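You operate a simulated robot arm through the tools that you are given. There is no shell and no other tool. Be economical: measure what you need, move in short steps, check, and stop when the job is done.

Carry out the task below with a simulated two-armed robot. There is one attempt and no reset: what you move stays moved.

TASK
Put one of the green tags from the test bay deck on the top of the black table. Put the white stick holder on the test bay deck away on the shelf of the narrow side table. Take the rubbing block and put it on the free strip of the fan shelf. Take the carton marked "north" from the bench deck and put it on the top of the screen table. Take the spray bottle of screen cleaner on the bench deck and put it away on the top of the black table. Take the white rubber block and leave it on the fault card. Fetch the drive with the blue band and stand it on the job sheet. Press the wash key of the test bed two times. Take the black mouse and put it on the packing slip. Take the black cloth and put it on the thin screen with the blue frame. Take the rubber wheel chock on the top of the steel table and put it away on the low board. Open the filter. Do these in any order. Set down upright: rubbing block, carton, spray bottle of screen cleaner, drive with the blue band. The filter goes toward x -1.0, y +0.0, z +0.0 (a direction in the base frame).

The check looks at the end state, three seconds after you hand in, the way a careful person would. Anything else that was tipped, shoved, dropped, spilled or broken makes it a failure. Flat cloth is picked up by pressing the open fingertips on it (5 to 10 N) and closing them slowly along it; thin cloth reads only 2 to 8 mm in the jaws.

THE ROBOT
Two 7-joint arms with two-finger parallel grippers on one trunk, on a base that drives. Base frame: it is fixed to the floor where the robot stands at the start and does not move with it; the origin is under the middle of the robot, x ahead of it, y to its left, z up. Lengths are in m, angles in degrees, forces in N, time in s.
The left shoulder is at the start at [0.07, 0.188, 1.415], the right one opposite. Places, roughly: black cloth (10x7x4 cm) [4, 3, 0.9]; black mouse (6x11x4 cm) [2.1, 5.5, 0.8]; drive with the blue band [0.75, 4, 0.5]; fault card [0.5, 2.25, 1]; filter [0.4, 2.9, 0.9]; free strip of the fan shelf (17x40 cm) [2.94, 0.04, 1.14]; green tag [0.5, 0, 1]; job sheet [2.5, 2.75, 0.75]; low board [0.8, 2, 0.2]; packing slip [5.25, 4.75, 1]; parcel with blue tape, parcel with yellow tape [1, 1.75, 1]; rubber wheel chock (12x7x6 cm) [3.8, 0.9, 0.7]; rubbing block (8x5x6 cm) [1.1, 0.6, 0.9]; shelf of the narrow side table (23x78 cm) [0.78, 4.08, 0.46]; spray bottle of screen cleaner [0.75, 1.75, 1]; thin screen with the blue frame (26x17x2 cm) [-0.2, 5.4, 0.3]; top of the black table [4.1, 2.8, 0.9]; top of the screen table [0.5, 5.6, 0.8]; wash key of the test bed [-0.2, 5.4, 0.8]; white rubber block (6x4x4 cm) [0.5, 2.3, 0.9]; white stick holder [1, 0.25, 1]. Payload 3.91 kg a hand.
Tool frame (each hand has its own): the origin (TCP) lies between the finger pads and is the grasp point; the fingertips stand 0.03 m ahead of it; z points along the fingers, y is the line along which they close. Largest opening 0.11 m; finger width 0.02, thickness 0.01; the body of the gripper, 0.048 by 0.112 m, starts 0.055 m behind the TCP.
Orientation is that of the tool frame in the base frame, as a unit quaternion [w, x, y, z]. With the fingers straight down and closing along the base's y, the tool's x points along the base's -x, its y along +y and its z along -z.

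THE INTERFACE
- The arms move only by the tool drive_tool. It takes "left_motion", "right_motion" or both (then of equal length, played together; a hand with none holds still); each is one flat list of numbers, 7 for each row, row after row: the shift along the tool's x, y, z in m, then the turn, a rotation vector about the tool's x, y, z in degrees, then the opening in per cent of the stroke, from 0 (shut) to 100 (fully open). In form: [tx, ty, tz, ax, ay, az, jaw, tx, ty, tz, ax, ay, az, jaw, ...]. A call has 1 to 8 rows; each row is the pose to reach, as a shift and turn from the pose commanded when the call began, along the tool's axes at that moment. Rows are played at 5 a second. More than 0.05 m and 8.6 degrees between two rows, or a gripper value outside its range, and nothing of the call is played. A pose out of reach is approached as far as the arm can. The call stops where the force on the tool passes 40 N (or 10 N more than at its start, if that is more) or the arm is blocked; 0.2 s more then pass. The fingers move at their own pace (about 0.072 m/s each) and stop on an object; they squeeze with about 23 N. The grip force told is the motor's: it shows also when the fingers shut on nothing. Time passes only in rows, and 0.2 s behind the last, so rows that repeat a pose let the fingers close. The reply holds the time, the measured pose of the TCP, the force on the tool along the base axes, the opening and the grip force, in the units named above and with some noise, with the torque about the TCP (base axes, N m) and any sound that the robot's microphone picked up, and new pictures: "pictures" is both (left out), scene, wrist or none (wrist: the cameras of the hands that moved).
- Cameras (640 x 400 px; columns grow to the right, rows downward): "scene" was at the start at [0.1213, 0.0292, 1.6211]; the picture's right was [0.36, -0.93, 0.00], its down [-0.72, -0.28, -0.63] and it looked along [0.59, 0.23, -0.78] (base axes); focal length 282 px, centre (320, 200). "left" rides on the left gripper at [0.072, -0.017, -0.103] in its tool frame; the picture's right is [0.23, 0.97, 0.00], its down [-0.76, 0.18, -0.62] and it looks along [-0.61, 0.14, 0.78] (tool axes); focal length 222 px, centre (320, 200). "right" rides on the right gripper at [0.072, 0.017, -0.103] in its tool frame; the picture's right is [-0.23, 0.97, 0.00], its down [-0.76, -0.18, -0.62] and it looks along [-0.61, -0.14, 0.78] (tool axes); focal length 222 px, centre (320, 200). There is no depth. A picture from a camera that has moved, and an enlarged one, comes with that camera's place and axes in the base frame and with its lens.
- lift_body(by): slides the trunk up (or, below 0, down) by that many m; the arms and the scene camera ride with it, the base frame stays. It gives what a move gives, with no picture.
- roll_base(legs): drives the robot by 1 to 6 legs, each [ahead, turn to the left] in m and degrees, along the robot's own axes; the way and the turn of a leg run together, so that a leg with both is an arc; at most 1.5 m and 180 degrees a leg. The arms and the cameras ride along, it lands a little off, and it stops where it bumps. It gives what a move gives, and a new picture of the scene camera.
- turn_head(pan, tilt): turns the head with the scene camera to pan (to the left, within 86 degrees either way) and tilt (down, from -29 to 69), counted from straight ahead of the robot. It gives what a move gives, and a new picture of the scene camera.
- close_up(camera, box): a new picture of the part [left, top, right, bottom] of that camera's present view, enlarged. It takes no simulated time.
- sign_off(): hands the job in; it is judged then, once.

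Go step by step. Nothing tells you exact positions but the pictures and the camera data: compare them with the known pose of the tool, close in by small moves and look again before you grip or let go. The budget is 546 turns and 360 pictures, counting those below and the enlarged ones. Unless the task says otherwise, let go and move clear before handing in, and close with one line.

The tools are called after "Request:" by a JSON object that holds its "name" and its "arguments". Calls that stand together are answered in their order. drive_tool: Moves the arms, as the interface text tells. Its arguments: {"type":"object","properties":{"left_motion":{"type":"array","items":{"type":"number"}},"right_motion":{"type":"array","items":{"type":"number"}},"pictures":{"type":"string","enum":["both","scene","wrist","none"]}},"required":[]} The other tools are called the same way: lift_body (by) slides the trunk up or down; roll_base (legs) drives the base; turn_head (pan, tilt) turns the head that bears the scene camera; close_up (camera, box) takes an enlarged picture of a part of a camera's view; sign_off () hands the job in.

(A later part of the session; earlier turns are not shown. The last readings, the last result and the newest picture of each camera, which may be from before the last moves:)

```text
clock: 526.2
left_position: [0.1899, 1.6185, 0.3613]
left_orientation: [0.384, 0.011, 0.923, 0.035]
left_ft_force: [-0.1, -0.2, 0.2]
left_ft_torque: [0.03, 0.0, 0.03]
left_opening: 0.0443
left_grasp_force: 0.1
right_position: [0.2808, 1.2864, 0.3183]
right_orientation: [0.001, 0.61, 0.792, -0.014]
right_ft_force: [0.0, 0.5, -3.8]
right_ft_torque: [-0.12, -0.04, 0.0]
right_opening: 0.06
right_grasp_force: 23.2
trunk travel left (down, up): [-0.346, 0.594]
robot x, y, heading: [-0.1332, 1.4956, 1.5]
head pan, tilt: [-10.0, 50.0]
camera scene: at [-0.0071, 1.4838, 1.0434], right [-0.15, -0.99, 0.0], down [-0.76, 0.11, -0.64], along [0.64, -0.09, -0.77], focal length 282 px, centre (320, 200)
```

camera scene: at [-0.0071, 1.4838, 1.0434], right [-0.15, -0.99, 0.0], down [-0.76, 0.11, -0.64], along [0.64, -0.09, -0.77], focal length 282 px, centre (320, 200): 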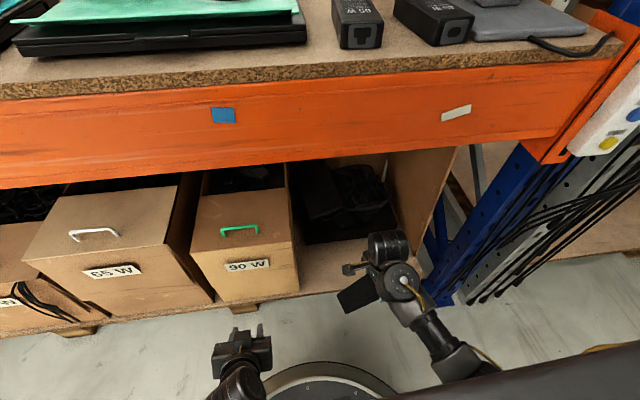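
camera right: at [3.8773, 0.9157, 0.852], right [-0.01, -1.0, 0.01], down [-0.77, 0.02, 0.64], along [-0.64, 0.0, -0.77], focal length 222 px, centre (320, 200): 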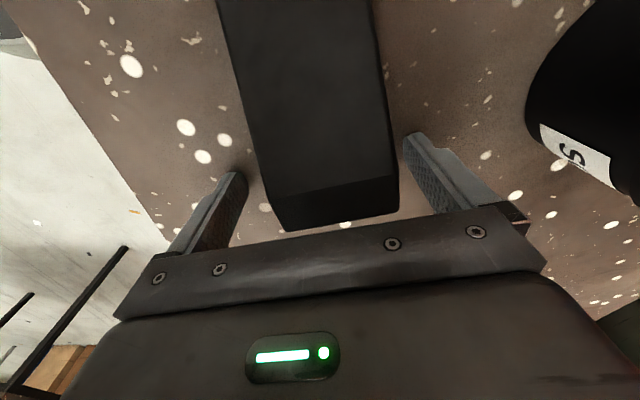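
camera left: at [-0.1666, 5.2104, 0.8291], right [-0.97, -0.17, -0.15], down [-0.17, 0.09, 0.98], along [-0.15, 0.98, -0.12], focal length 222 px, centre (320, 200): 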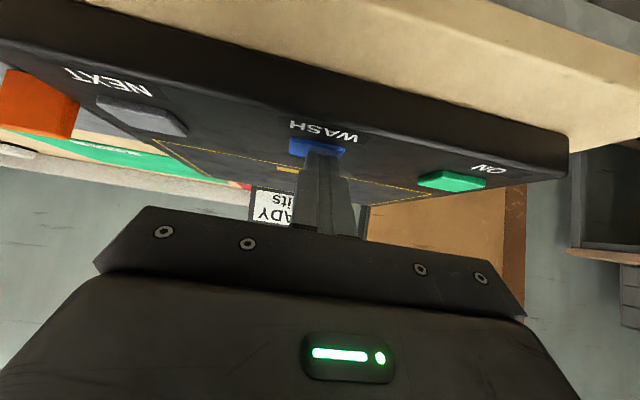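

Request:
{"name": "drive_tool", "arguments": {"right_motion": [-0.018, 0.037, 0, 0, 0, 0, 45, -0.036, 0.074, 0, 0, 0, 0, 45, -0.055, 0.11, 0, 0, 0, 0, 45], "pictures": "both"}}

```text
clock: 527.0
left_position: [0.1883, 1.6183, 0.3612]
left_orientation: [0.384, 0.012, 0.922, 0.035]
left_ft_force: [-0.3, -0.9, 0.1]
left_ft_torque: [0.05, -0.01, -0.02]
left_opening: 0.0439
left_grasp_force: 0.0
right_position: [0.3993, 1.2615, 0.3158]
right_orientation: [0.001, 0.611, 0.792, -0.014]
right_ft_force: [-0.2, -1.3, -3.7]
right_ft_torque: [-0.08, -0.03, 0.01]
right_opening: 0.0599
right_grasp_force: 22.9
trunk travel left (down, up): [-0.346, 0.594]
robot x, y, heading: [-0.1335, 1.4928, 1.5]
head pan, tilt: [-10.0, 50.0]
camera scene: at [-0.007, 1.4838, 1.0433], right [-0.15, -0.99, 0.0], down [-0.76, 0.11, -0.64], along [0.64, -0.09, -0.77], focal length 282 px, centre (320, 200)
camera right: at [0.3979, 1.3383, 0.4171], right [1.0, 0.03, -0.02], down [0.03, -0.77, 0.64], along [0.01, -0.64, -0.77], focal length 222 px, centre (320, 200)
```

scene: 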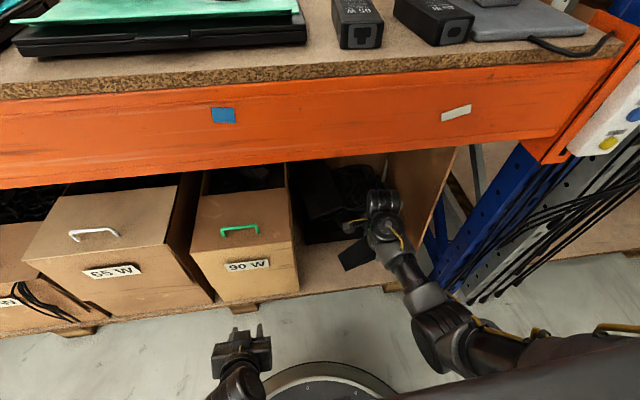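
right: 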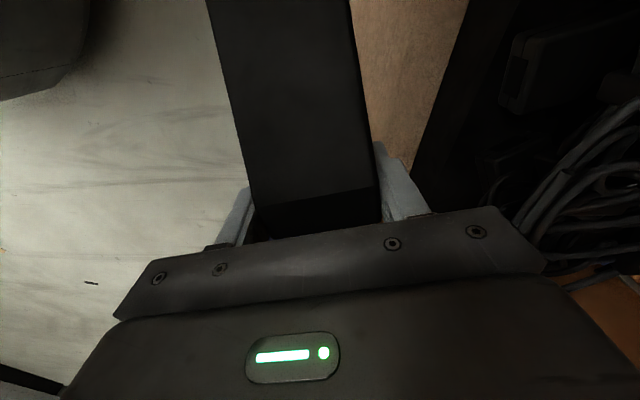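

The chock is over the free patch. I'll nudge it 12 mm inward and lower it.

Request:
{"name": "drive_tool", "arguments": {"right_motion": [-0.003, 0.0116, 0, 0, 0, 0, 45], "pictures": "none"}}

Request:
{"name": "lift_body", "arguments": {"by": -0.045}}

Request:
{"name": "close_up", "arguments": {"camera": "right", "box": [0, 0, 640, 400]}}

```text
clock: 527.4
left_position: [0.19, 1.619, 0.3615]
left_orientation: [0.384, 0.013, 0.922, 0.036]
left_ft_force: [0.6, -0.7, 0.0]
left_ft_torque: [-0.04, -0.02, 0.0]
left_opening: 0.0438
left_grasp_force: 0.1
right_position: [0.413, 1.2613, 0.3157]
right_orientation: [0.002, 0.609, 0.793, -0.014]
right_ft_force: [-0.8, -0.7, -3.3]
right_ft_torque: [-0.14, 0.0, -0.02]
right_opening: 0.06
right_grasp_force: 23.0
trunk travel left (down, up): [-0.346, 0.594]
robot x, y, heading: [-0.1351, 1.4946, 1.5]
head pan, tilt: [-10.0, 50.0]
```

```text
clock: 528.3
left_position: [0.1908, 1.6192, 0.3168]
left_orientation: [0.384, 0.013, 0.923, 0.034]
left_ft_force: [-0.1, -0.3, -0.9]
left_ft_torque: [0.02, 0.02, 0.0]
left_opening: 0.044
left_grasp_force: 0.0
right_position: [0.4105, 1.2607, 0.2711]
right_orientation: [0.002, 0.61, 0.792, -0.014]
right_ft_force: [0.6, -0.1, -3.6]
right_ft_torque: [-0.13, -0.05, 0.0]
right_opening: 0.0599
right_grasp_force: 23.0
trunk travel left (down, up): [-0.301, 0.639]
robot x, y, heading: [-0.1377, 1.4896, 1.6]
head pan, tilt: [-10.0, 50.0]
```

```text
1.00 times, centred on (320, 200) of right
camera zoom: at [0.4097, 1.3384, 0.3726], right [1.0, 0.03, -0.01], down [0.03, -0.77, 0.64], along [0.01, -0.64, -0.77], focal length 222 px, centre (320, 200)
```

zoom: 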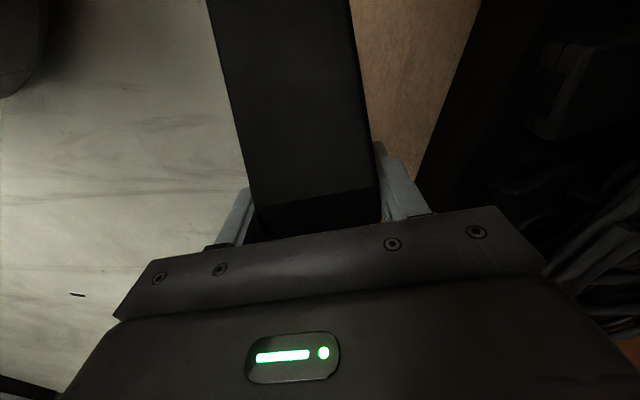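

Request:
{"name": "drive_tool", "arguments": {"right_motion": [-0.002, 0.008, 0, 0, 0, 0, 45], "pictures": "none"}}

Request:
{"name": "lift_body", "arguments": {"by": -0.012}}

Request:
{"name": "lift_body", "arguments": {"by": -0.005}}

```text
clock: 528.7
left_position: [0.1895, 1.6186, 0.3171]
left_orientation: [0.384, 0.013, 0.922, 0.035]
left_ft_force: [-0.4, 0.4, 0.1]
left_ft_torque: [-0.03, -0.01, 0.01]
left_opening: 0.0442
left_grasp_force: 0.1
right_position: [0.4194, 1.2611, 0.2702]
right_orientation: [0.002, 0.611, 0.792, -0.013]
right_ft_force: [0.5, 0.2, -3.9]
right_ft_torque: [-0.12, -0.05, 0.03]
right_opening: 0.0598
right_grasp_force: 23.0
trunk travel left (down, up): [-0.301, 0.639]
robot x, y, heading: [-0.1319, 1.4938, 1.6]
head pan, tilt: [-10.0, 50.0]
```

```text
clock: 529.3
left_position: [0.1905, 1.6194, 0.3051]
left_orientation: [0.384, 0.013, 0.923, 0.035]
left_ft_force: [-0.1, -0.1, 0.0]
left_ft_torque: [-0.01, 0.01, -0.01]
left_opening: 0.0442
left_grasp_force: 0.0
right_position: [0.4198, 1.2599, 0.2595]
right_orientation: [0.002, 0.61, 0.793, -0.014]
right_ft_force: [-0.2, 0.5, -3.0]
right_ft_torque: [-0.08, -0.05, -0.02]
right_opening: 0.0599
right_grasp_force: 23.1
trunk travel left (down, up): [-0.289, 0.651]
robot x, y, heading: [-0.1327, 1.4945, 1.7]
head pan, tilt: [-10.0, 50.0]
```

```text
clock: 529.9
left_position: [0.1915, 1.6189, 0.3012]
left_orientation: [0.385, 0.013, 0.922, 0.035]
left_ft_force: [-0.5, -0.2, -0.1]
left_ft_torque: [-0.03, 0.01, -0.02]
left_opening: 0.044
left_grasp_force: 0.0
right_position: [0.4193, 1.2616, 0.2543]
right_orientation: [0.002, 0.61, 0.792, -0.013]
right_ft_force: [0.1, 0.0, -3.2]
right_ft_torque: [-0.1, -0.03, 0.0]
right_opening: 0.06
right_grasp_force: 22.5
trunk travel left (down, up): [-0.284, 0.656]
robot x, y, heading: [-0.133, 1.4946, 1.5]
head pan, tilt: [-10.0, 50.0]
```

Request:
{"name": "lift_body", "arguments": {"by": -0.007}}

Request:
{"name": "lift_body", "arguments": {"by": -0.006}}

```text
clock: 530.4
left_position: [0.1899, 1.6194, 0.2931]
left_orientation: [0.385, 0.013, 0.922, 0.036]
left_ft_force: [0.7, -0.2, 0.2]
left_ft_torque: [-0.01, 0.0, -0.01]
left_opening: 0.0439
left_grasp_force: 0.2
right_position: [0.4199, 1.2606, 0.2475]
right_orientation: [0.002, 0.61, 0.792, -0.014]
right_ft_force: [1.0, -0.5, -3.3]
right_ft_torque: [-0.07, -0.02, 0.0]
right_opening: 0.0599
right_grasp_force: 22.9
trunk travel left (down, up): [-0.277, 0.663]
robot x, y, heading: [-0.133, 1.4922, 1.5]
head pan, tilt: [-10.0, 50.0]
```

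```text
clock: 531.0
left_position: [0.189, 1.6185, 0.2864]
left_orientation: [0.384, 0.013, 0.923, 0.035]
left_ft_force: [-0.9, 0.0, 0.2]
left_ft_torque: [-0.02, 0.03, 0.01]
left_opening: 0.0441
left_grasp_force: 0.1
right_position: [0.4195, 1.2608, 0.2419]
right_orientation: [0.002, 0.61, 0.792, -0.013]
right_ft_force: [-0.3, -0.1, -3.9]
right_ft_torque: [-0.09, -0.04, 0.0]
right_opening: 0.06
right_grasp_force: 22.9
trunk travel left (down, up): [-0.271, 0.669]
robot x, y, heading: [-0.1353, 1.4925, 1.7]
head pan, tilt: [-10.0, 50.0]
```

Request:
{"name": "lift_body", "arguments": {"by": -0.008}}

Request:
{"name": "lift_body", "arguments": {"by": -0.006}}

Request:
{"name": "close_up", "arguments": {"camera": "scene", "box": [300, 160, 460, 310]}}

```text
clock: 531.5
left_position: [0.1898, 1.6193, 0.2789]
left_orientation: [0.384, 0.011, 0.923, 0.036]
left_ft_force: [0.3, 0.8, -0.6]
left_ft_torque: [-0.01, 0.01, -0.02]
left_opening: 0.0439
left_grasp_force: 0.0
right_position: [0.419, 1.2601, 0.2338]
right_orientation: [0.003, 0.611, 0.792, -0.013]
right_ft_force: [-0.6, 1.0, -2.9]
right_ft_torque: [-0.09, -0.05, 0.0]
right_opening: 0.0598
right_grasp_force: 23.3
trunk travel left (down, up): [-0.263, 0.677]
robot x, y, heading: [-0.1369, 1.4894, 1.6]
head pan, tilt: [-10.0, 50.0]
```

```text
clock: 532.1
left_position: [0.1894, 1.6182, 0.2733]
left_orientation: [0.385, 0.012, 0.922, 0.035]
left_ft_force: [0.5, -0.1, -0.3]
left_ft_torque: [-0.05, -0.02, 0.05]
left_opening: 0.0439
left_grasp_force: 0.0
right_position: [0.4195, 1.2612, 0.2269]
right_orientation: [0.002, 0.61, 0.792, -0.013]
right_ft_force: [-0.6, -1.5, -3.4]
right_ft_torque: [-0.05, -0.03, 0.02]
right_opening: 0.0597
right_grasp_force: 22.6
trunk travel left (down, up): [-0.257, 0.683]
robot x, y, heading: [-0.1361, 1.4895, 1.2]
head pan, tilt: [-10.0, 50.0]
```

```text
2.67 times, centred on (380, 235) of scene
camera zoom: at [-0.0072, 1.4838, 0.9544], right [-0.15, -0.99, 0.0], down [-0.76, 0.11, -0.64], along [0.64, -0.09, -0.77], focal length 752 px, centre (160, 107)
```

zoom: 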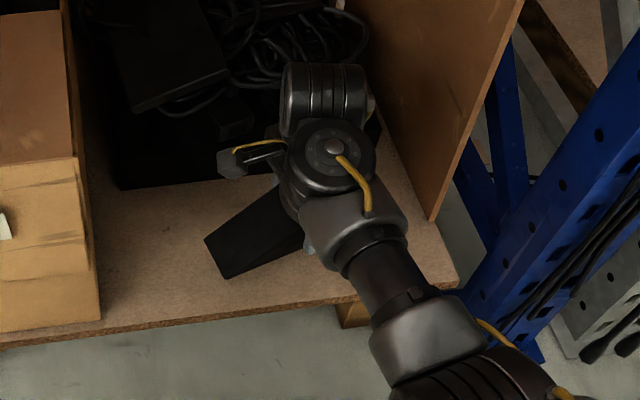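

The chock sits well within the board's outline. I'll go on lowering in small steps.

Request:
{"name": "lift_body", "arguments": {"by": -0.006}}

Request:
{"name": "lift_body", "arguments": {"by": -0.005}}

Request:
{"name": "lift_body", "arguments": {"by": -0.005}}

```text
clock: 532.6
left_position: [0.1889, 1.6201, 0.2668]
left_orientation: [0.384, 0.013, 0.923, 0.036]
left_ft_force: [-0.3, -0.2, 0.7]
left_ft_torque: [0.0, -0.02, 0.02]
left_opening: 0.0441
left_grasp_force: 0.0
right_position: [0.4202, 1.2608, 0.2213]
right_orientation: [0.002, 0.611, 0.792, -0.014]
right_ft_force: [0.2, -0.1, -3.7]
right_ft_torque: [-0.07, -0.05, -0.01]
right_opening: 0.0602
right_grasp_force: 22.8
trunk travel left (down, up): [-0.251, 0.689]
robot x, y, heading: [-0.1334, 1.4938, 1.5]
head pan, tilt: [-10.0, 50.0]
```

```text
clock: 533.2
left_position: [0.1897, 1.6186, 0.2606]
left_orientation: [0.384, 0.013, 0.922, 0.036]
left_ft_force: [-0.7, 0.0, 0.2]
left_ft_torque: [0.01, -0.01, -0.01]
left_opening: 0.044
left_grasp_force: 0.1
right_position: [0.4184, 1.262, 0.2165]
right_orientation: [0.001, 0.61, 0.792, -0.014]
right_ft_force: [-0.5, -0.5, -4.3]
right_ft_torque: [-0.08, -0.06, 0.01]
right_opening: 0.0597
right_grasp_force: 22.6
trunk travel left (down, up): [-0.246, 0.694]
robot x, y, heading: [-0.1319, 1.4944, 1.6]
head pan, tilt: [-10.0, 50.0]
```

```text
clock: 533.7
left_position: [0.1898, 1.62, 0.257]
left_orientation: [0.385, 0.012, 0.922, 0.036]
left_ft_force: [0.4, 1.0, -0.6]
left_ft_torque: [0.02, -0.04, 0.0]
left_opening: 0.0438
left_grasp_force: 0.1
right_position: [0.4191, 1.261, 0.2114]
right_orientation: [0.001, 0.61, 0.792, -0.014]
right_ft_force: [0.4, -0.2, -2.6]
right_ft_torque: [-0.09, -0.04, -0.02]
right_opening: 0.06
right_grasp_force: 23.0
trunk travel left (down, up): [-0.241, 0.699]
robot x, y, heading: [-0.1323, 1.4926, 1.6]
head pan, tilt: [-10.0, 50.0]
```

Request:
{"name": "lift_body", "arguments": {"by": -0.007}}

Request:
{"name": "lift_body", "arguments": {"by": -0.006}}

Request:
{"name": "close_up", "arguments": {"camera": "scene", "box": [300, 160, 460, 310]}}

```text
clock: 534.3
left_position: [0.1894, 1.6183, 0.2499]
left_orientation: [0.385, 0.013, 0.922, 0.035]
left_ft_force: [0.3, 1.1, -1.2]
left_ft_torque: [0.03, 0.02, 0.03]
left_opening: 0.0439
left_grasp_force: 0.0
right_position: [0.4199, 1.2614, 0.2037]
right_orientation: [0.002, 0.61, 0.792, -0.013]
right_ft_force: [-0.3, -0.2, -4.3]
right_ft_torque: [-0.07, -0.04, -0.02]
right_opening: 0.0599
right_grasp_force: 22.7
trunk travel left (down, up): [-0.234, 0.706]
robot x, y, heading: [-0.1329, 1.49, 1.8]
head pan, tilt: [-10.0, 50.0]
```

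```text
clock: 534.7
left_position: [0.1901, 1.6194, 0.2491]
left_orientation: [0.385, 0.013, 0.922, 0.034]
left_ft_force: [-5.1, -3.7, 13.2]
left_ft_torque: [-0.12, 1.66, 0.39]
left_opening: 0.0441
left_grasp_force: 0.0
right_position: [0.4189, 1.2608, 0.2006]
right_orientation: [0.001, 0.609, 0.793, -0.013]
right_ft_force: [0.2, -0.5, -3.8]
right_ft_torque: [-0.09, -0.01, 0.0]
right_opening: 0.0599
right_grasp_force: 23.0
trunk travel left (down, up): [-0.231, 0.709]
robot x, y, heading: [-0.1323, 1.4957, 2.0]
head pan, tilt: [-10.0, 50.0]
stopped: the force on the tool passed its limit (the readings are from after the stop); the commanded pose is now the measured one
```

```text
2.67 times, centred on (380, 235) of scene
camera zoom: at [-0.0075, 1.4836, 0.9286], right [-0.15, -0.99, 0.0], down [-0.76, 0.11, -0.64], along [0.64, -0.09, -0.77], focal length 752 px, centre (160, 107)
```

zoom: 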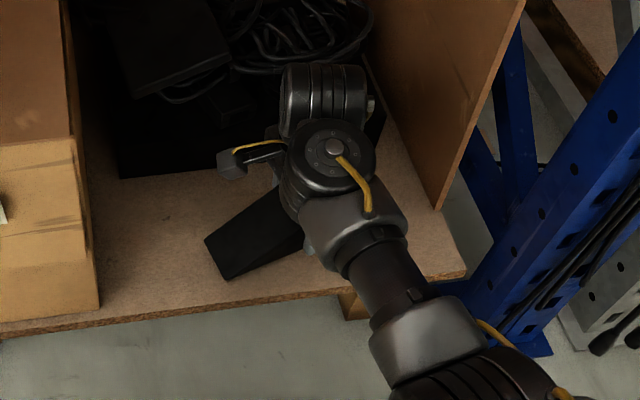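

The left hand touched the robot's own base. I'll raise the left hand, then continue.

Request:
{"name": "drive_tool", "arguments": {"left_motion": [-0.03, 0, -0.03, 0, 0, 0, 40, -0.06, 0, -0.06, 0, 0, 0, 40, -0.09, 0.0, -0.09, 0, 0, 0, 40], "pictures": "none"}}

Request:
{"name": "lift_body", "arguments": {"by": -0.006}}

Request:
{"name": "lift_body", "arguments": {"by": -0.006}}

```text
clock: 535.2
left_position: [0.1828, 1.6687, 0.2986]
left_orientation: [0.39, 0.105, 0.909, 0.106]
left_ft_force: [-0.2, -0.5, 0.1]
left_ft_torque: [0.03, 0.0, 0.02]
left_opening: 0.044
left_grasp_force: 0.0
right_position: [0.4204, 1.261, 0.2013]
right_orientation: [0.002, 0.61, 0.792, -0.013]
right_ft_force: [0.0, -0.1, -4.8]
right_ft_torque: [-0.07, -0.03, -0.02]
right_opening: 0.0601
right_grasp_force: 22.7
trunk travel left (down, up): [-0.231, 0.709]
robot x, y, heading: [-0.1337, 1.4918, 1.6]
head pan, tilt: [-10.0, 50.0]
stopped in row 2 (left hand): the arm was blocked; the commanded pose is now the measured one
```

```text
clock: 535.8
left_position: [0.1827, 1.6697, 0.2923]
left_orientation: [0.39, 0.104, 0.908, 0.107]
left_ft_force: [-1.1, 0.8, 0.6]
left_ft_torque: [0.03, -0.03, -0.01]
left_opening: 0.0439
left_grasp_force: 0.1
right_position: [0.4198, 1.2605, 0.1948]
right_orientation: [0.0, 0.61, 0.792, -0.014]
right_ft_force: [-0.7, 0.6, -3.5]
right_ft_torque: [-0.11, -0.03, 0.0]
right_opening: 0.06
right_grasp_force: 22.8
trunk travel left (down, up): [-0.225, 0.715]
robot x, y, heading: [-0.135, 1.4905, 1.3]
head pan, tilt: [-10.0, 50.0]
```

```text
clock: 536.4
left_position: [0.1833, 1.6698, 0.2862]
left_orientation: [0.391, 0.104, 0.908, 0.106]
left_ft_force: [-0.1, 0.5, 0.1]
left_ft_torque: [0.01, -0.01, 0.0]
left_opening: 0.0439
left_grasp_force: 0.1
right_position: [0.419, 1.2611, 0.1888]
right_orientation: [0.002, 0.611, 0.792, -0.013]
right_ft_force: [-1.0, -0.2, -3.7]
right_ft_torque: [-0.11, -0.01, 0.01]
right_opening: 0.0598
right_grasp_force: 23.1
trunk travel left (down, up): [-0.219, 0.721]
robot x, y, heading: [-0.1379, 1.4926, 1.7]
head pan, tilt: [-10.0, 50.0]
```

Request:
{"name": "lift_body", "arguments": {"by": -0.007}}

Request:
{"name": "lift_body", "arguments": {"by": -0.007}}

Request:
{"name": "close_up", "arguments": {"camera": "right", "box": [0, 0, 640, 400]}}

```text
clock: 536.9
left_position: [0.1846, 1.6695, 0.279]
left_orientation: [0.39, 0.103, 0.908, 0.108]
left_ft_force: [0.4, 0.2, 0.8]
left_ft_torque: [-0.01, -0.02, -0.01]
left_opening: 0.0442
left_grasp_force: 0.0
right_position: [0.4195, 1.2615, 0.1824]
right_orientation: [0.003, 0.61, 0.792, -0.013]
right_ft_force: [-2.2, -4.6, 8.7]
right_ft_torque: [1.0, 0.03, 0.27]
right_opening: 0.0599
right_grasp_force: 22.5
trunk travel left (down, up): [-0.212, 0.728]
robot x, y, heading: [-0.1329, 1.4959, 1.4]
head pan, tilt: [-10.0, 50.0]
```

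```text
clock: 537.5
left_position: [0.1824, 1.6699, 0.2735]
left_orientation: [0.39, 0.105, 0.908, 0.107]
left_ft_force: [0.0, 0.1, 0.5]
left_ft_torque: [0.0, 0.04, -0.01]
left_opening: 0.0438
left_grasp_force: 0.1
right_position: [0.4213, 1.2594, 0.1804]
right_orientation: [0.005, 0.611, 0.791, -0.012]
right_ft_force: [-14.7, 0.0, 22.5]
right_ft_torque: [-0.24, -0.37, -0.06]
right_opening: 0.0599
right_grasp_force: 22.6
trunk travel left (down, up): [-0.206, 0.734]
robot x, y, heading: [-0.1363, 1.4912, 1.4]
head pan, tilt: [-10.0, 50.0]
stopped: the force on the tool passed its limit (the readings are from after the stop); the commanded pose is now the measured one
```

```text
1.00 times, centred on (320, 200) of right
camera zoom: at [0.4182, 1.3374, 0.2823], right [1.0, 0.03, -0.01], down [0.02, -0.77, 0.64], along [0.01, -0.64, -0.77], focal length 222 px, centre (320, 200)
```

zoom: 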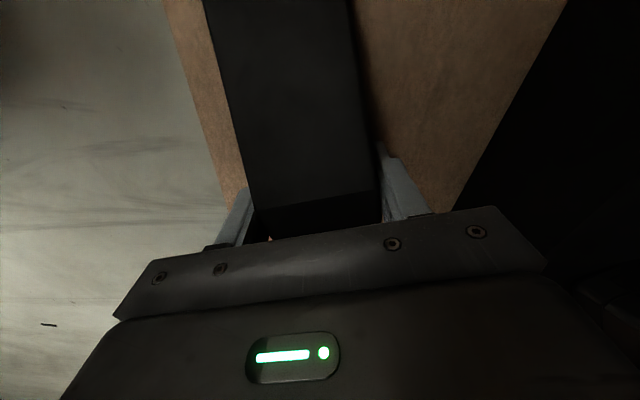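

The chock is down on the board. I'll open and raise.

Request:
{"name": "drive_tool", "arguments": {"right_motion": [0, 0, 0, 0, 0, 0, 60, 0, 0, 0, 0, 0, 0, 80, 0, 0, 0, 0, 0, 0, 90], "pictures": "none"}}

Request:
{"name": "lift_body", "arguments": {"by": 0.12}}

Request:
{"name": "close_up", "arguments": {"camera": "right", "box": [0, 0, 640, 400]}}

```text
clock: 538.0
left_position: [0.1827, 1.6698, 0.2731]
left_orientation: [0.392, 0.105, 0.908, 0.106]
left_ft_force: [0.1, 0.2, 0.2]
left_ft_torque: [0.0, 0.01, -0.02]
left_opening: 0.0441
left_grasp_force: 0.1
right_position: [0.4178, 1.2584, 0.1811]
right_orientation: [0.002, 0.612, 0.791, -0.013]
right_ft_force: [-23.2, -5.9, 27.5]
right_ft_torque: [0.31, -0.29, 0.25]
right_opening: 0.0752
right_grasp_force: 0.0
trunk travel left (down, up): [-0.206, 0.734]
robot x, y, heading: [-0.1356, 1.4898, 1.4]
head pan, tilt: [-10.0, 50.0]
stopped in row 2 (right hand): the force on the tool passed its limit (the readings are from after the stop); the commanded pose is now the measured one
```

```text
clock: 539.5
left_position: [0.1832, 1.6691, 0.3917]
left_orientation: [0.391, 0.104, 0.908, 0.107]
left_ft_force: [-0.1, -1.4, -0.1]
left_ft_torque: [0.03, -0.03, 0.03]
left_opening: 0.044
left_grasp_force: 0.1
right_position: [0.4204, 1.2583, 0.2989]
right_orientation: [0.003, 0.611, 0.791, -0.013]
right_ft_force: [0.3, 0.5, -0.5]
right_ft_torque: [0.0, -0.05, 0.01]
right_opening: 0.0881
right_grasp_force: 0.1
trunk travel left (down, up): [-0.326, 0.614]
robot x, y, heading: [-0.1346, 1.4866, 1.6]
head pan, tilt: [-10.0, 50.0]
```

```text
1.00 times, centred on (320, 200) of right
camera zoom: at [0.418, 1.3368, 0.3998], right [1.0, 0.03, -0.01], down [0.03, -0.77, 0.64], along [0.01, -0.64, -0.77], focal length 222 px, centre (320, 200)
```

zoom: 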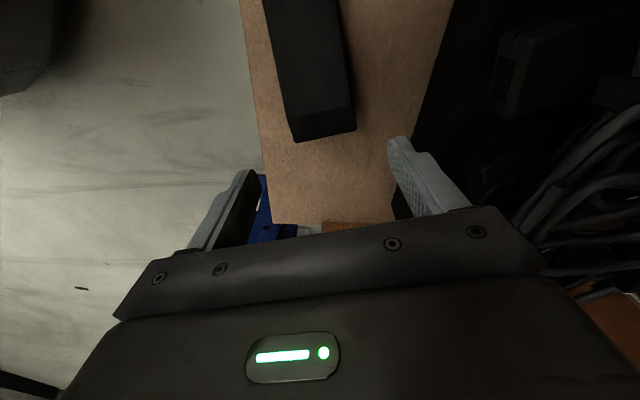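

The chock is on the low board. I'll back out, raise the trunk and drive towards the dark table with the mouse.

Request:
{"name": "roll_base", "arguments": {"legs": [[-0.45, 0]]}}

Request:
{"name": "lift_body", "arguments": {"by": 0.4}}

Request:
{"name": "lift_body", "arguments": {"by": 0.2}}

Request:
{"name": "roll_base", "arguments": {"legs": [[0, 88.5], [1.5, 0], [1.5, 0], [0.2, 0], [0, -90], [1.3, 0]]}}

```text
clock: 542.2
left_position: [-0.2621, 1.6576, 0.3924]
left_orientation: [0.391, 0.104, 0.908, 0.107]
left_ft_force: [-0.1, 0.4, 0.0]
left_ft_torque: [-0.01, 0.02, -0.02]
left_opening: 0.0443
left_grasp_force: 0.0
right_position: [-0.0259, 1.2498, 0.2989]
right_orientation: [0.003, 0.611, 0.791, -0.013]
right_ft_force: [0.7, 1.1, -0.9]
right_ft_torque: [0.02, -0.04, 0.01]
right_opening: 0.0878
right_grasp_force: 0.1
trunk travel left (down, up): [-0.326, 0.614]
robot x, y, heading: [-0.5814, 1.4839, 1.4]
head pan, tilt: [-10.0, 50.0]
camera scene: at [-0.4538, 1.4725, 1.0228], right [-0.15, -0.99, 0.0], down [-0.76, 0.11, -0.64], along [0.64, -0.1, -0.77], focal length 282 px, centre (320, 200)
```

scene: 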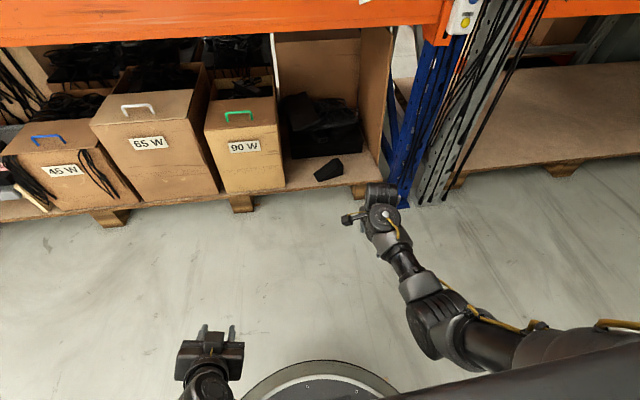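

```text
clock: 546.0
left_position: [-0.2622, 1.658, 0.793]
left_orientation: [0.39, 0.105, 0.908, 0.106]
left_ft_force: [-0.3, -0.5, -0.6]
left_ft_torque: [-0.01, -0.01, 0.02]
left_opening: 0.0444
left_grasp_force: 0.1
right_position: [-0.0262, 1.249, 0.699]
right_orientation: [0.003, 0.611, 0.792, -0.013]
right_ft_force: [0.3, 0.5, -0.4]
right_ft_torque: [0.0, 0.01, 0.0]
right_opening: 0.0883
right_grasp_force: 0.1
trunk travel left (down, up): [-0.726, 0.214]
robot x, y, heading: [-0.5782, 1.4825, 1.6]
head pan, tilt: [-10.0, 50.0]
```

```text
clock: 548.2
left_position: [-0.2608, 1.6576, 0.9926]
left_orientation: [0.39, 0.105, 0.908, 0.107]
left_ft_force: [0.5, -0.7, 0.3]
left_ft_torque: [-0.03, -0.02, 0.0]
left_opening: 0.0441
left_grasp_force: 0.0
right_position: [-0.0256, 1.2486, 0.8984]
right_orientation: [0.002, 0.61, 0.792, -0.012]
right_ft_force: [-0.9, 0.1, -1.1]
right_ft_torque: [0.0, 0.01, -0.04]
right_opening: 0.0879
right_grasp_force: 0.0
trunk travel left (down, up): [-0.926, 0.014]
robot x, y, heading: [-0.577, 1.4794, 1.6]
head pan, tilt: [-10.0, 50.0]
```

```text
clock: 577.6
left_position: [1.0739, 4.8581, 0.9922]
left_orientation: [0.393, 0.12, 0.906, 0.1]
left_ft_force: [0.4, 0.5, 0.5]
left_ft_torque: [0.01, -0.03, 0.01]
left_opening: 0.044
left_grasp_force: 0.0
right_position: [1.298, 4.4393, 0.8988]
right_orientation: [0.002, 0.623, 0.782, -0.013]
right_ft_force: [0.0, -0.2, 0.1]
right_ft_torque: [0.02, -0.01, 0.01]
right_opening: 0.0877
right_grasp_force: 0.1
trunk travel left (down, up): [-0.926, 0.014]
robot x, y, heading: [0.7489, 4.6918, -0.5]
head pan, tilt: [-10.0, 50.0]
camera scene: at [0.8767, 4.6781, 1.6228], right [-0.18, -0.98, 0.0], down [-0.75, 0.14, -0.64], along [0.63, -0.12, -0.77], focal length 282 px, centre (320, 200)
```

scene: 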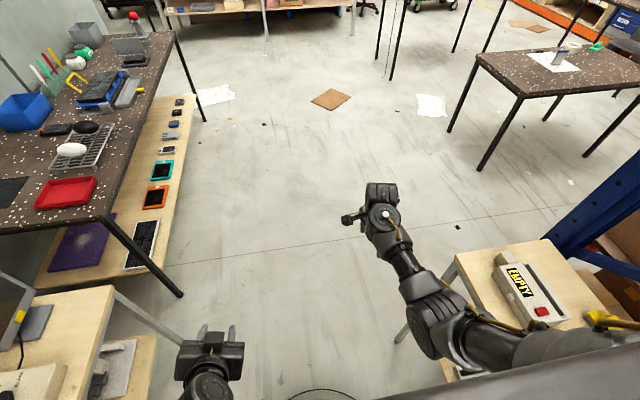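

The dark table is ahead on the left, with the black mouse near [2.15, 5.55] by a keyboard. I'll drive there and face it.

Request:
{"name": "roll_base", "arguments": {"legs": [[1.2, 0], [0, 90.5], [0.2, 0]]}}

Request:
{"name": "turn_head", "arguments": {"pan": 0, "tilt": 40}}

```text
clock: 588.6
left_position: [1.7597, 5.2071, 0.9929]
left_orientation: [0.205, -0.557, 0.725, 0.348]
left_ft_force: [-0.5, -0.1, 0.5]
left_ft_torque: [0.02, -0.02, 0.02]
left_opening: 0.0438
left_grasp_force: 0.0
right_position: [2.1765, 5.4326, 0.9]
right_orientation: [0.011, -0.113, 0.993, -0.007]
right_ft_force: [0.6, -0.3, 0.0]
right_ft_torque: [0.02, 0.0, -0.02]
right_opening: 0.0881
right_grasp_force: 0.1
trunk travel left (down, up): [-0.926, 0.014]
robot x, y, heading: [1.9239, 4.8879, 90.0]
head pan, tilt: [-10.0, 50.0]
camera scene: at [1.9414, 5.012, 1.6229], right [0.98, -0.18, 0.0], down [-0.14, -0.75, -0.64], along [0.11, 0.63, -0.77], focal length 282 px, centre (320, 200)
```

scene: 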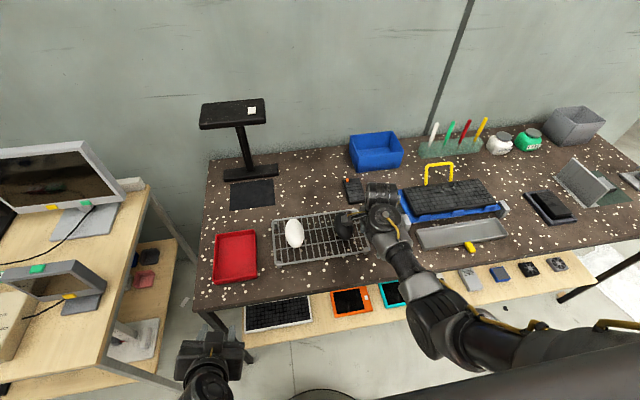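

```text
clock: 589.3
left_position: [1.7597, 5.2088, 0.9915]
left_orientation: [0.205, -0.557, 0.725, 0.348]
left_ft_force: [-0.1, 0.0, -0.7]
left_ft_torque: [0.0, -0.01, -0.03]
left_opening: 0.0439
left_grasp_force: 0.1
right_position: [2.1763, 5.4346, 0.8969]
right_orientation: [0.011, -0.113, 0.994, -0.008]
right_ft_force: [-0.1, 0.2, 0.2]
right_ft_torque: [-0.05, 0.01, -0.01]
right_opening: 0.0881
right_grasp_force: 0.0
trunk travel left (down, up): [-0.926, 0.014]
robot x, y, heading: [1.9267, 4.8831, 89.8]
head pan, tilt: [0.0, 40.0]
camera scene: at [1.9283, 5.0242, 1.6367], right [1.0, -0.01, 0.0], down [0.0, -0.64, -0.77], along [0.0, 0.77, -0.64], focal length 282 px, centre (320, 200)
```

scene: 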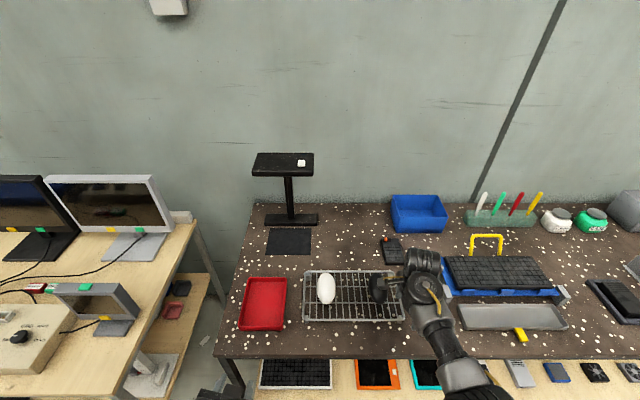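

The black mouse lies on the wire rack at about [2.12, 5.55], its length along y. I'll raise the right hand and turn it to close along x.

Request:
{"name": "drive_tool", "arguments": {"right_motion": [0, 0, -0.02, 0, 0, -8.5, 88, 0, 0, -0.04, 0, 0, -17, 88, 0, 0, -0.06, 0, 0, -25.5, 88, 0, 0, -0.07, 0, 0, -34, 88, 0, 0, -0.07, 0, 0, -42.5, 88, 0, 0, -0.07, 0, 0, -51, 88, 0, 0, -0.07, 0, 0, -59.5, 88, 0, 0, -0.07, 0, 0, -68, 88], "pictures": "none"}}

Request:
{"name": "drive_tool", "arguments": {"right_motion": [0.02, 0, 0, 0, 0, -5, 88, 0.0, 0.0, 0, 0, 0, -9, 88], "pictures": "wrist"}}

```text
clock: 591.1
left_position: [1.7606, 5.2074, 0.9924]
left_orientation: [0.205, -0.558, 0.725, 0.349]
left_ft_force: [-1.0, -0.1, -0.4]
left_ft_torque: [0.02, 0.02, 0.01]
left_opening: 0.0441
left_grasp_force: 0.0
right_position: [2.1756, 5.4362, 0.9684]
right_orientation: [0.006, -0.622, 0.783, -0.01]
right_ft_force: [-6.6, 7.7, -16.7]
right_ft_torque: [0.29, -1.29, -0.73]
right_opening: 0.0969
right_grasp_force: 0.0
trunk travel left (down, up): [-0.926, 0.014]
robot x, y, heading: [1.9287, 4.8846, 89.9]
head pan, tilt: [0.0, 40.0]
stopped in row 8 (right hand): the force on the tool passed its limit (the readings are from after the stop); the commanded pose is now the measured one
```

```text
clock: 591.4
left_position: [1.761, 5.2073, 0.9926]
left_orientation: [0.205, -0.558, 0.725, 0.348]
left_ft_force: [0.7, -0.2, 0.5]
left_ft_torque: [0.03, 0.0, 0.02]
left_opening: 0.0439
left_grasp_force: 0.0
right_position: [2.1751, 5.4328, 0.9695]
right_orientation: [0.008, -0.624, 0.782, -0.006]
right_ft_force: [-10.3, 6.2, -13.0]
right_ft_torque: [0.29, -1.69, -1.0]
right_opening: 0.0967
right_grasp_force: 0.1
trunk travel left (down, up): [-0.926, 0.014]
robot x, y, heading: [1.9302, 4.889, 89.7]
head pan, tilt: [0.0, 40.0]
stopped in row 1 (right hand): the force on the tool passed its limit (the readings are from after the stop); the commanded pose is now the measured one
camera right: at [2.1386, 5.3667, 1.0716], right [-0.9, 0.44, -0.02], down [0.33, 0.7, 0.63], along [0.29, 0.56, -0.78], focal length 222 px, centre (320, 200)
```

right: 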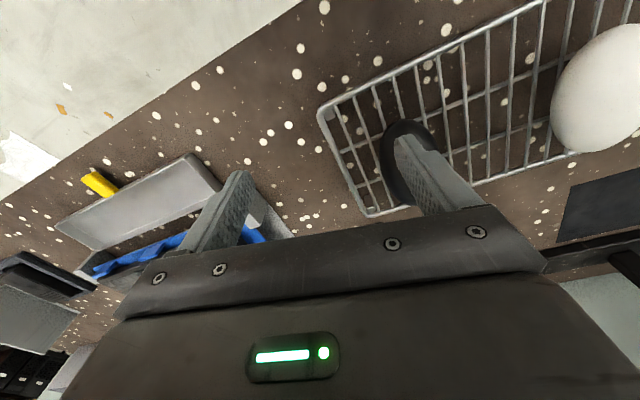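

This folded pose makes the arm touch itself again. I'll back the base off and extend the arm forward instead.

Request:
{"name": "drive_tool", "arguments": {"right_motion": [-0.03, 0.006, 0, 0, 0, 0, 88, -0.06, 0.012, 0, 0, 0, 0, 88, -0.09, 0.018, 0, 0, 0, -5, 88, -0.1, 0.02, 0, 0, 0, -13, 88], "pictures": "none"}}

Request:
{"name": "roll_base", "arguments": {"legs": [[-0.06, 0]]}}

Request:
{"name": "close_up", "arguments": {"camera": "right", "box": [0, 0, 640, 400]}}

```text
clock: 592.4
left_position: [1.7593, 5.21, 0.9911]
left_orientation: [0.206, -0.558, 0.725, 0.349]
left_ft_force: [0.4, -0.1, -0.3]
left_ft_torque: [-0.01, -0.02, 0.01]
left_opening: 0.044
left_grasp_force: 0.0
right_position: [2.1769, 5.5341, 0.9692]
right_orientation: [-0.006, 0.709, -0.706, 0.008]
right_ft_force: [-0.1, 0.3, 0.3]
right_ft_torque: [0.01, 0.03, 0.01]
right_opening: 0.097
right_grasp_force: 0.1
trunk travel left (down, up): [-0.926, 0.014]
robot x, y, heading: [1.9302, 4.8854, 89.7]
head pan, tilt: [0.0, 40.0]
```

```text
clock: 593.4
left_position: [1.7594, 5.1522, 0.9902]
left_orientation: [0.204, -0.558, 0.726, 0.347]
left_ft_force: [0.3, -0.3, 0.5]
left_ft_torque: [-0.05, 0.02, 0.0]
left_opening: 0.0438
left_grasp_force: 0.0
right_position: [2.1776, 5.4775, 0.966]
right_orientation: [-0.005, 0.708, -0.706, 0.009]
right_ft_force: [-0.1, 0.3, 0.7]
right_ft_torque: [-0.05, -0.04, 0.0]
right_opening: 0.0968
right_grasp_force: 0.1
trunk travel left (down, up): [-0.926, 0.014]
robot x, y, heading: [1.9281, 4.825, 89.7]
head pan, tilt: [0.0, 40.0]
camera scene: at [1.9285, 4.9695, 1.6363], right [1.0, 0.0, 0.0], down [0.0, -0.65, -0.76], along [0.0, 0.76, -0.65], focal length 282 px, centre (320, 200)
```

scene: 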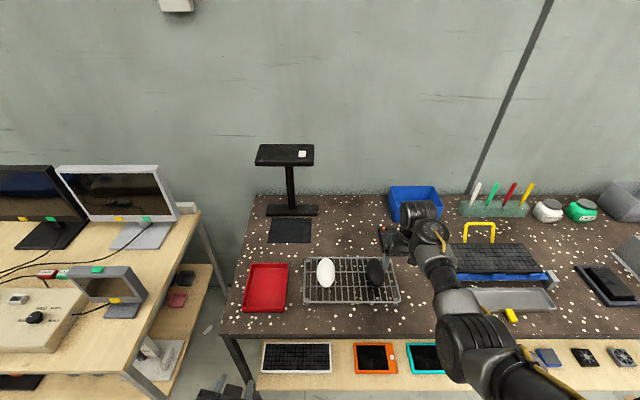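

```text
1.00 times, centred on (320, 200) of right
camera zoom: at [2.1575, 5.4056, 1.0694], right [-0.97, 0.22, -0.02], down [0.16, 0.77, 0.62], along [0.16, 0.6, -0.78], focal length 222 px, centre (320, 200)
```

zoom: 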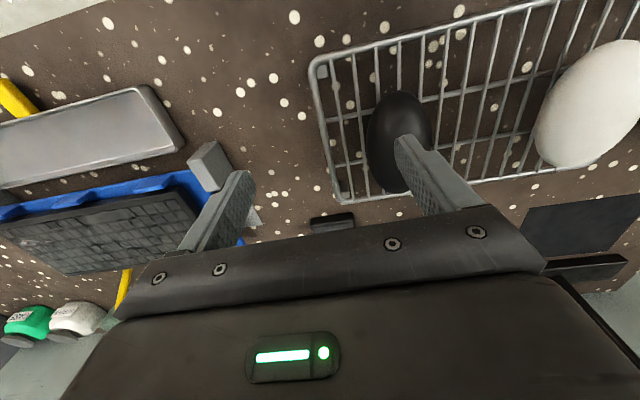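

The mouse is at about [2.104, 5.53]. I'll centre above it and descend partway.

Request:
{"name": "drive_tool", "arguments": {"right_motion": [-0.017, 0.025, 0, 0, 0, 0, 88, -0.035, 0.05, 0.0, 0, 0, 0, 88, -0.0525, 0.074, 0.02, 0, 0, 0, 88, -0.0525, 0.074, 0.04, 0, 0, 0, 88], "pictures": "wrist"}}

```text
clock: 594.4
left_position: [1.7608, 5.1503, 0.9915]
left_orientation: [0.205, -0.557, 0.725, 0.349]
left_ft_force: [-1.1, 0.4, 0.4]
left_ft_torque: [-0.03, -0.03, -0.02]
left_opening: 0.0436
left_grasp_force: 0.1
right_position: [2.1038, 5.5189, 0.9405]
right_orientation: [-0.008, 0.709, -0.705, 0.007]
right_ft_force: [-0.1, -0.4, 0.1]
right_ft_torque: [0.02, 0.01, -0.03]
right_opening: 0.0971
right_grasp_force: 0.1
right hand out of reach, approached as far as the arm can: row 3, 4
trunk travel left (down, up): [-0.926, 0.014]
robot x, y, heading: [1.9311, 4.8298, 89.8]
head pan, tilt: [0.0, 40.0]
camera right: at [2.0837, 5.446, 1.0436], right [-0.97, 0.22, -0.02], down [0.16, 0.76, 0.63], along [0.16, 0.61, -0.78], focal length 222 px, centre (320, 200)
```

right: 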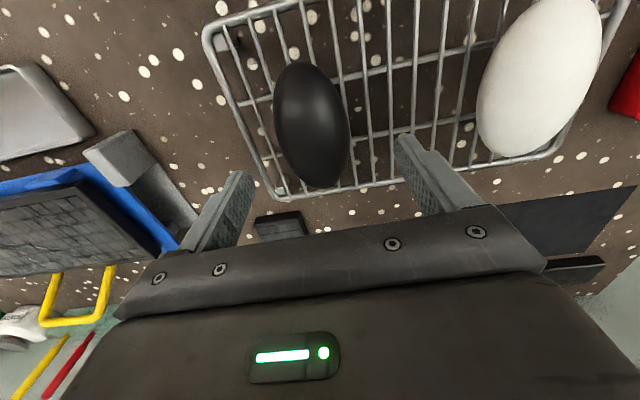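

Request:
{"name": "drive_tool", "arguments": {"right_motion": [-0.004, -0.01, 0, 0, 0, -8, 88], "pictures": "none"}}

Request:
{"name": "lift_body", "arguments": {"by": -0.06}}

Request:
{"name": "close_up", "arguments": {"camera": "right", "box": [0, 0, 640, 400]}}

```text
clock: 594.8
left_position: [1.76, 5.1498, 0.9924]
left_orientation: [0.206, -0.558, 0.725, 0.349]
left_ft_force: [0.1, -0.1, 0.5]
left_ft_torque: [-0.01, -0.03, -0.01]
left_opening: 0.0438
left_grasp_force: 0.1
right_position: [2.1136, 5.5212, 0.9411]
right_orientation: [-0.008, 0.756, -0.655, 0.008]
right_ft_force: [0.3, 0.7, 0.7]
right_ft_torque: [-0.03, -0.02, 0.02]
right_opening: 0.0968
right_grasp_force: 0.1
trunk travel left (down, up): [-0.926, 0.014]
robot x, y, heading: [1.9277, 4.8259, 89.6]
head pan, tilt: [0.0, 40.0]
```

```text
clock: 595.8
left_position: [1.7603, 5.1491, 0.9318]
left_orientation: [0.206, -0.558, 0.724, 0.349]
left_ft_force: [0.1, -0.5, -0.6]
left_ft_torque: [0.02, -0.02, -0.03]
left_opening: 0.044
left_grasp_force: 0.1
right_position: [2.1134, 5.5211, 0.8816]
right_orientation: [-0.006, 0.756, -0.655, 0.008]
right_ft_force: [-0.4, 0.0, -0.5]
right_ft_torque: [0.02, 0.04, 0.01]
right_opening: 0.0968
right_grasp_force: 0.1
trunk travel left (down, up): [-0.866, 0.074]
robot x, y, heading: [1.9272, 4.8257, 89.8]
head pan, tilt: [0.0, 40.0]
```

```text
1.00 times, centred on (320, 200) of right
camera zoom: at [2.1049, 5.4469, 0.9849], right [-1.0, 0.09, -0.02], down [0.05, 0.78, 0.62], along [0.07, 0.62, -0.78], focal length 222 px, centre (320, 200)
```

zoom: 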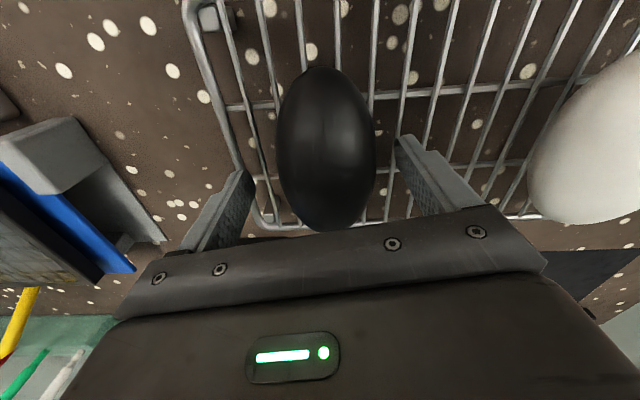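

Request:
{"name": "lift_body", "arguments": {"by": -0.025}}

Request:
{"name": "close_up", "arguments": {"camera": "right", "box": [140, 20, 500, 245]}}

```text
clock: 596.5
left_position: [1.7592, 5.1462, 0.9089]
left_orientation: [0.208, -0.556, 0.725, 0.349]
left_ft_force: [0.5, 0.8, -0.4]
left_ft_torque: [-0.04, 0.01, -0.02]
left_opening: 0.044
left_grasp_force: 0.1
right_position: [2.1151, 5.5209, 0.8668]
right_orientation: [-0.011, 0.757, -0.654, 0.003]
right_ft_force: [1.3, -13.9, 18.2]
right_ft_torque: [-0.79, 0.91, 0.89]
right_opening: 0.0968
right_grasp_force: 0.1
trunk travel left (down, up): [-0.841, 0.099]
robot x, y, heading: [1.9245, 4.8266, 89.7]
head pan, tilt: [0.0, 40.0]
stopped: the force on the tool passed its limit (the readings are from after the stop); the commanded pose is now the measured one
```

```text
1.78 times, centred on (320, 132) of right
camera zoom: at [2.1053, 5.4455, 0.9685], right [-1.0, 0.08, -0.02], down [0.05, 0.77, 0.63], along [0.07, 0.63, -0.77], focal length 395 px, centre (320, 320)
```

zoom: 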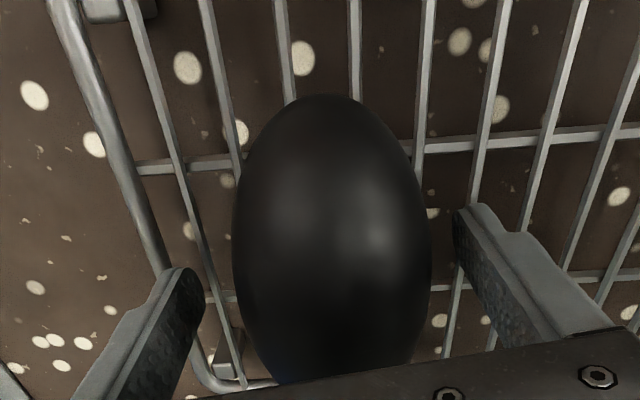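

The fingertips touched the rack wires, so I'll rise 4 mm and close on the mouse.

Request:
{"name": "lift_body", "arguments": {"by": 0.004}}

Request:
{"name": "drive_tool", "arguments": {"right_motion": [0, 0, 0, 0, 0, 0, 70, 0, 0, 0, 0, 0, 0, 50, 0, 0, 0, 0, 0, 0, 35, 0, 0, 0, 0, 0, 0, 35], "pictures": "wrist"}}

```text
clock: 597.1
left_position: [1.7599, 5.1493, 0.9113]
left_orientation: [0.205, -0.558, 0.724, 0.349]
left_ft_force: [-0.4, -0.1, -0.6]
left_ft_torque: [-0.07, -0.02, 0.01]
left_opening: 0.0442
left_grasp_force: 0.1
right_position: [2.1146, 5.5236, 0.8661]
right_orientation: [-0.011, 0.756, -0.655, 0.003]
right_ft_force: [-0.4, -2.7, 2.7]
right_ft_torque: [-0.15, 0.19, 0.14]
right_opening: 0.0971
right_grasp_force: 0.9
trunk travel left (down, up): [-0.845, 0.095]
robot x, y, heading: [1.9273, 4.8282, 89.8]
head pan, tilt: [0.0, 40.0]
```

```text
clock: 598.1
left_position: [1.76, 5.1487, 0.9122]
left_orientation: [0.205, -0.558, 0.724, 0.349]
left_ft_force: [0.9, -0.4, -0.3]
left_ft_torque: [0.02, 0.02, -0.01]
left_opening: 0.0441
left_grasp_force: 0.0
right_position: [2.114, 5.5247, 0.8655]
right_orientation: [-0.009, 0.755, -0.655, 0.004]
right_ft_force: [0.6, 0.3, 0.7]
right_ft_torque: [0.1, -0.05, -0.05]
right_opening: 0.0593
right_grasp_force: 22.9
trunk travel left (down, up): [-0.845, 0.095]
robot x, y, heading: [1.931, 4.8266, 89.7]
head pan, tilt: [0.0, 40.0]
camera right: at [2.1051, 5.4498, 0.9685], right [-1.0, 0.09, -0.02], down [0.06, 0.77, 0.63], along [0.07, 0.63, -0.78], focal length 222 px, centre (320, 200)
```

right: 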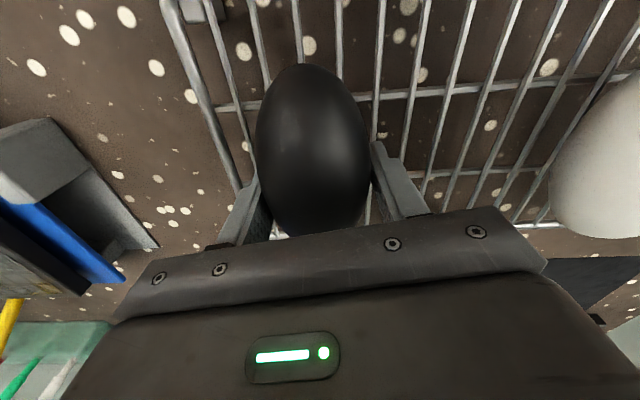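

The mouse is gripped (59 mm). I'll lift it, back off and drive east along y ≈ 4.7 to the packing bench.

Request:
{"name": "lift_body", "arguments": {"by": 0.09}}

Request:
{"name": "roll_base", "arguments": {"legs": [[-0.17, 0], [0, -90], [1.1, 0], [1.1, 0]]}}

Request:
{"name": "turn_head", "arguments": {"pan": 0, "tilt": 25}}

```text
clock: 599.3
left_position: [1.7598, 5.1498, 1.0005]
left_orientation: [0.206, -0.557, 0.725, 0.348]
left_ft_force: [-0.3, 0.1, -0.5]
left_ft_torque: [0.02, 0.03, -0.01]
left_opening: 0.0439
left_grasp_force: 0.3
right_position: [2.1145, 5.5245, 0.956]
right_orientation: [-0.01, 0.756, -0.655, 0.005]
right_ft_force: [0.1, 0.5, -0.5]
right_ft_torque: [0.0, -0.02, 0.03]
right_opening: 0.0592
right_grasp_force: 22.8
trunk travel left (down, up): [-0.935, 0.005]
robot x, y, heading: [1.9279, 4.8262, 89.8]
head pan, tilt: [0.0, 40.0]
```

```text
clock: 615.2
left_position: [4.4718, 4.7048, 1.0023]
left_orientation: [0.394, 0.137, 0.904, 0.092]
left_ft_force: [-0.5, 1.0, 0.4]
left_ft_torque: [-0.01, -0.02, 0.02]
left_opening: 0.0441
left_grasp_force: 0.0
right_position: [4.8308, 4.3348, 0.9569]
right_orientation: [0.003, -0.052, 0.999, -0.011]
right_ft_force: [-0.1, 0.0, -1.1]
right_ft_torque: [-0.01, 0.02, 0.01]
right_opening: 0.0587
right_grasp_force: 23.6
trunk travel left (down, up): [-0.935, 0.005]
robot x, y, heading: [4.1444, 4.5517, -2.8]
head pan, tilt: [0.0, 40.0]
camera scene: at [4.2778, 4.546, 1.6463], right [-0.05, -1.0, 0.0], down [-0.64, 0.03, -0.77], along [0.77, -0.04, -0.64], focal length 282 px, centre (320, 200)
```

scene: 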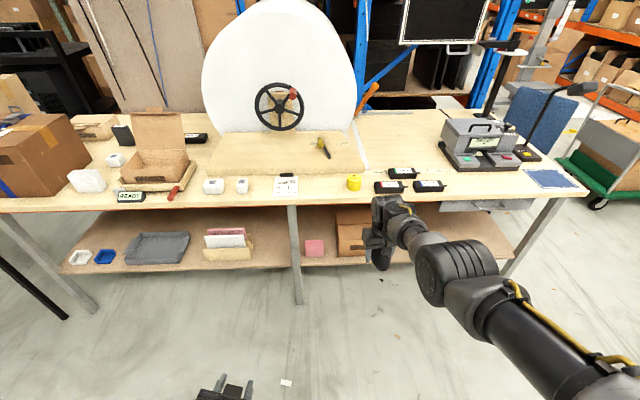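

```text
clock: 616.0
left_position: [4.4728, 4.7056, 1.0014]
left_orientation: [0.393, 0.138, 0.904, 0.093]
left_ft_force: [-0.6, 0.1, 0.2]
left_ft_torque: [-0.04, 0.0, 0.01]
left_opening: 0.0439
left_grasp_force: 0.2
right_position: [4.831, 4.3347, 0.9561]
right_orientation: [0.004, -0.051, 0.999, -0.01]
right_ft_force: [-0.2, -0.9, -0.3]
right_ft_torque: [0.02, -0.05, 0.01]
right_opening: 0.0588
right_grasp_force: 23.2
trunk travel left (down, up): [-0.935, 0.005]
robot x, y, heading: [4.1434, 4.5548, -2.8]
head pan, tilt: [0.0, 25.0]
camera scene: at [4.2858, 4.5455, 1.6695], right [-0.05, -1.0, 0.0], down [-0.42, 0.02, -0.91], along [0.9, -0.04, -0.42], focal length 282 px, centre (320, 200)
```

scene: 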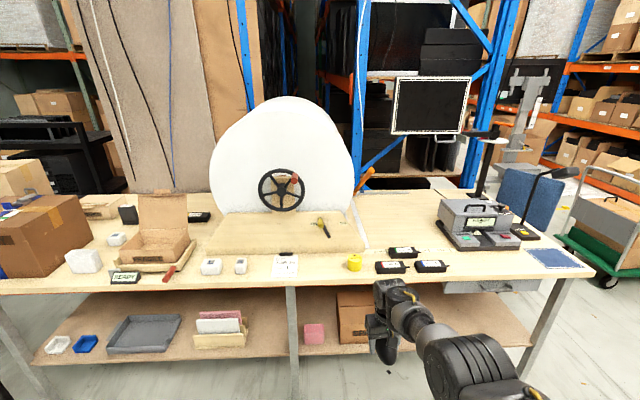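

Request:
{"name": "close_up", "arguments": {"camera": "scene", "box": [180, 235, 400, 300]}}

```text
2.91 times, centred on (290, 268) of scene
camera zoom: at [4.2858, 4.5455, 1.6695], right [-0.05, -1.0, 0.0], down [-0.42, 0.02, -0.91], along [0.9, -0.04, -0.42], focal length 821 px, centre (407, 4)
```

zoom: 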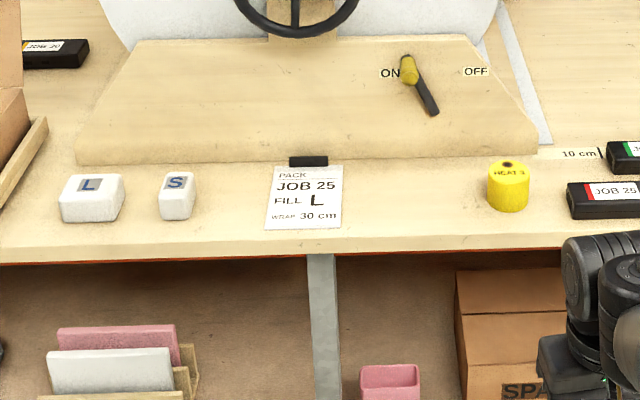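

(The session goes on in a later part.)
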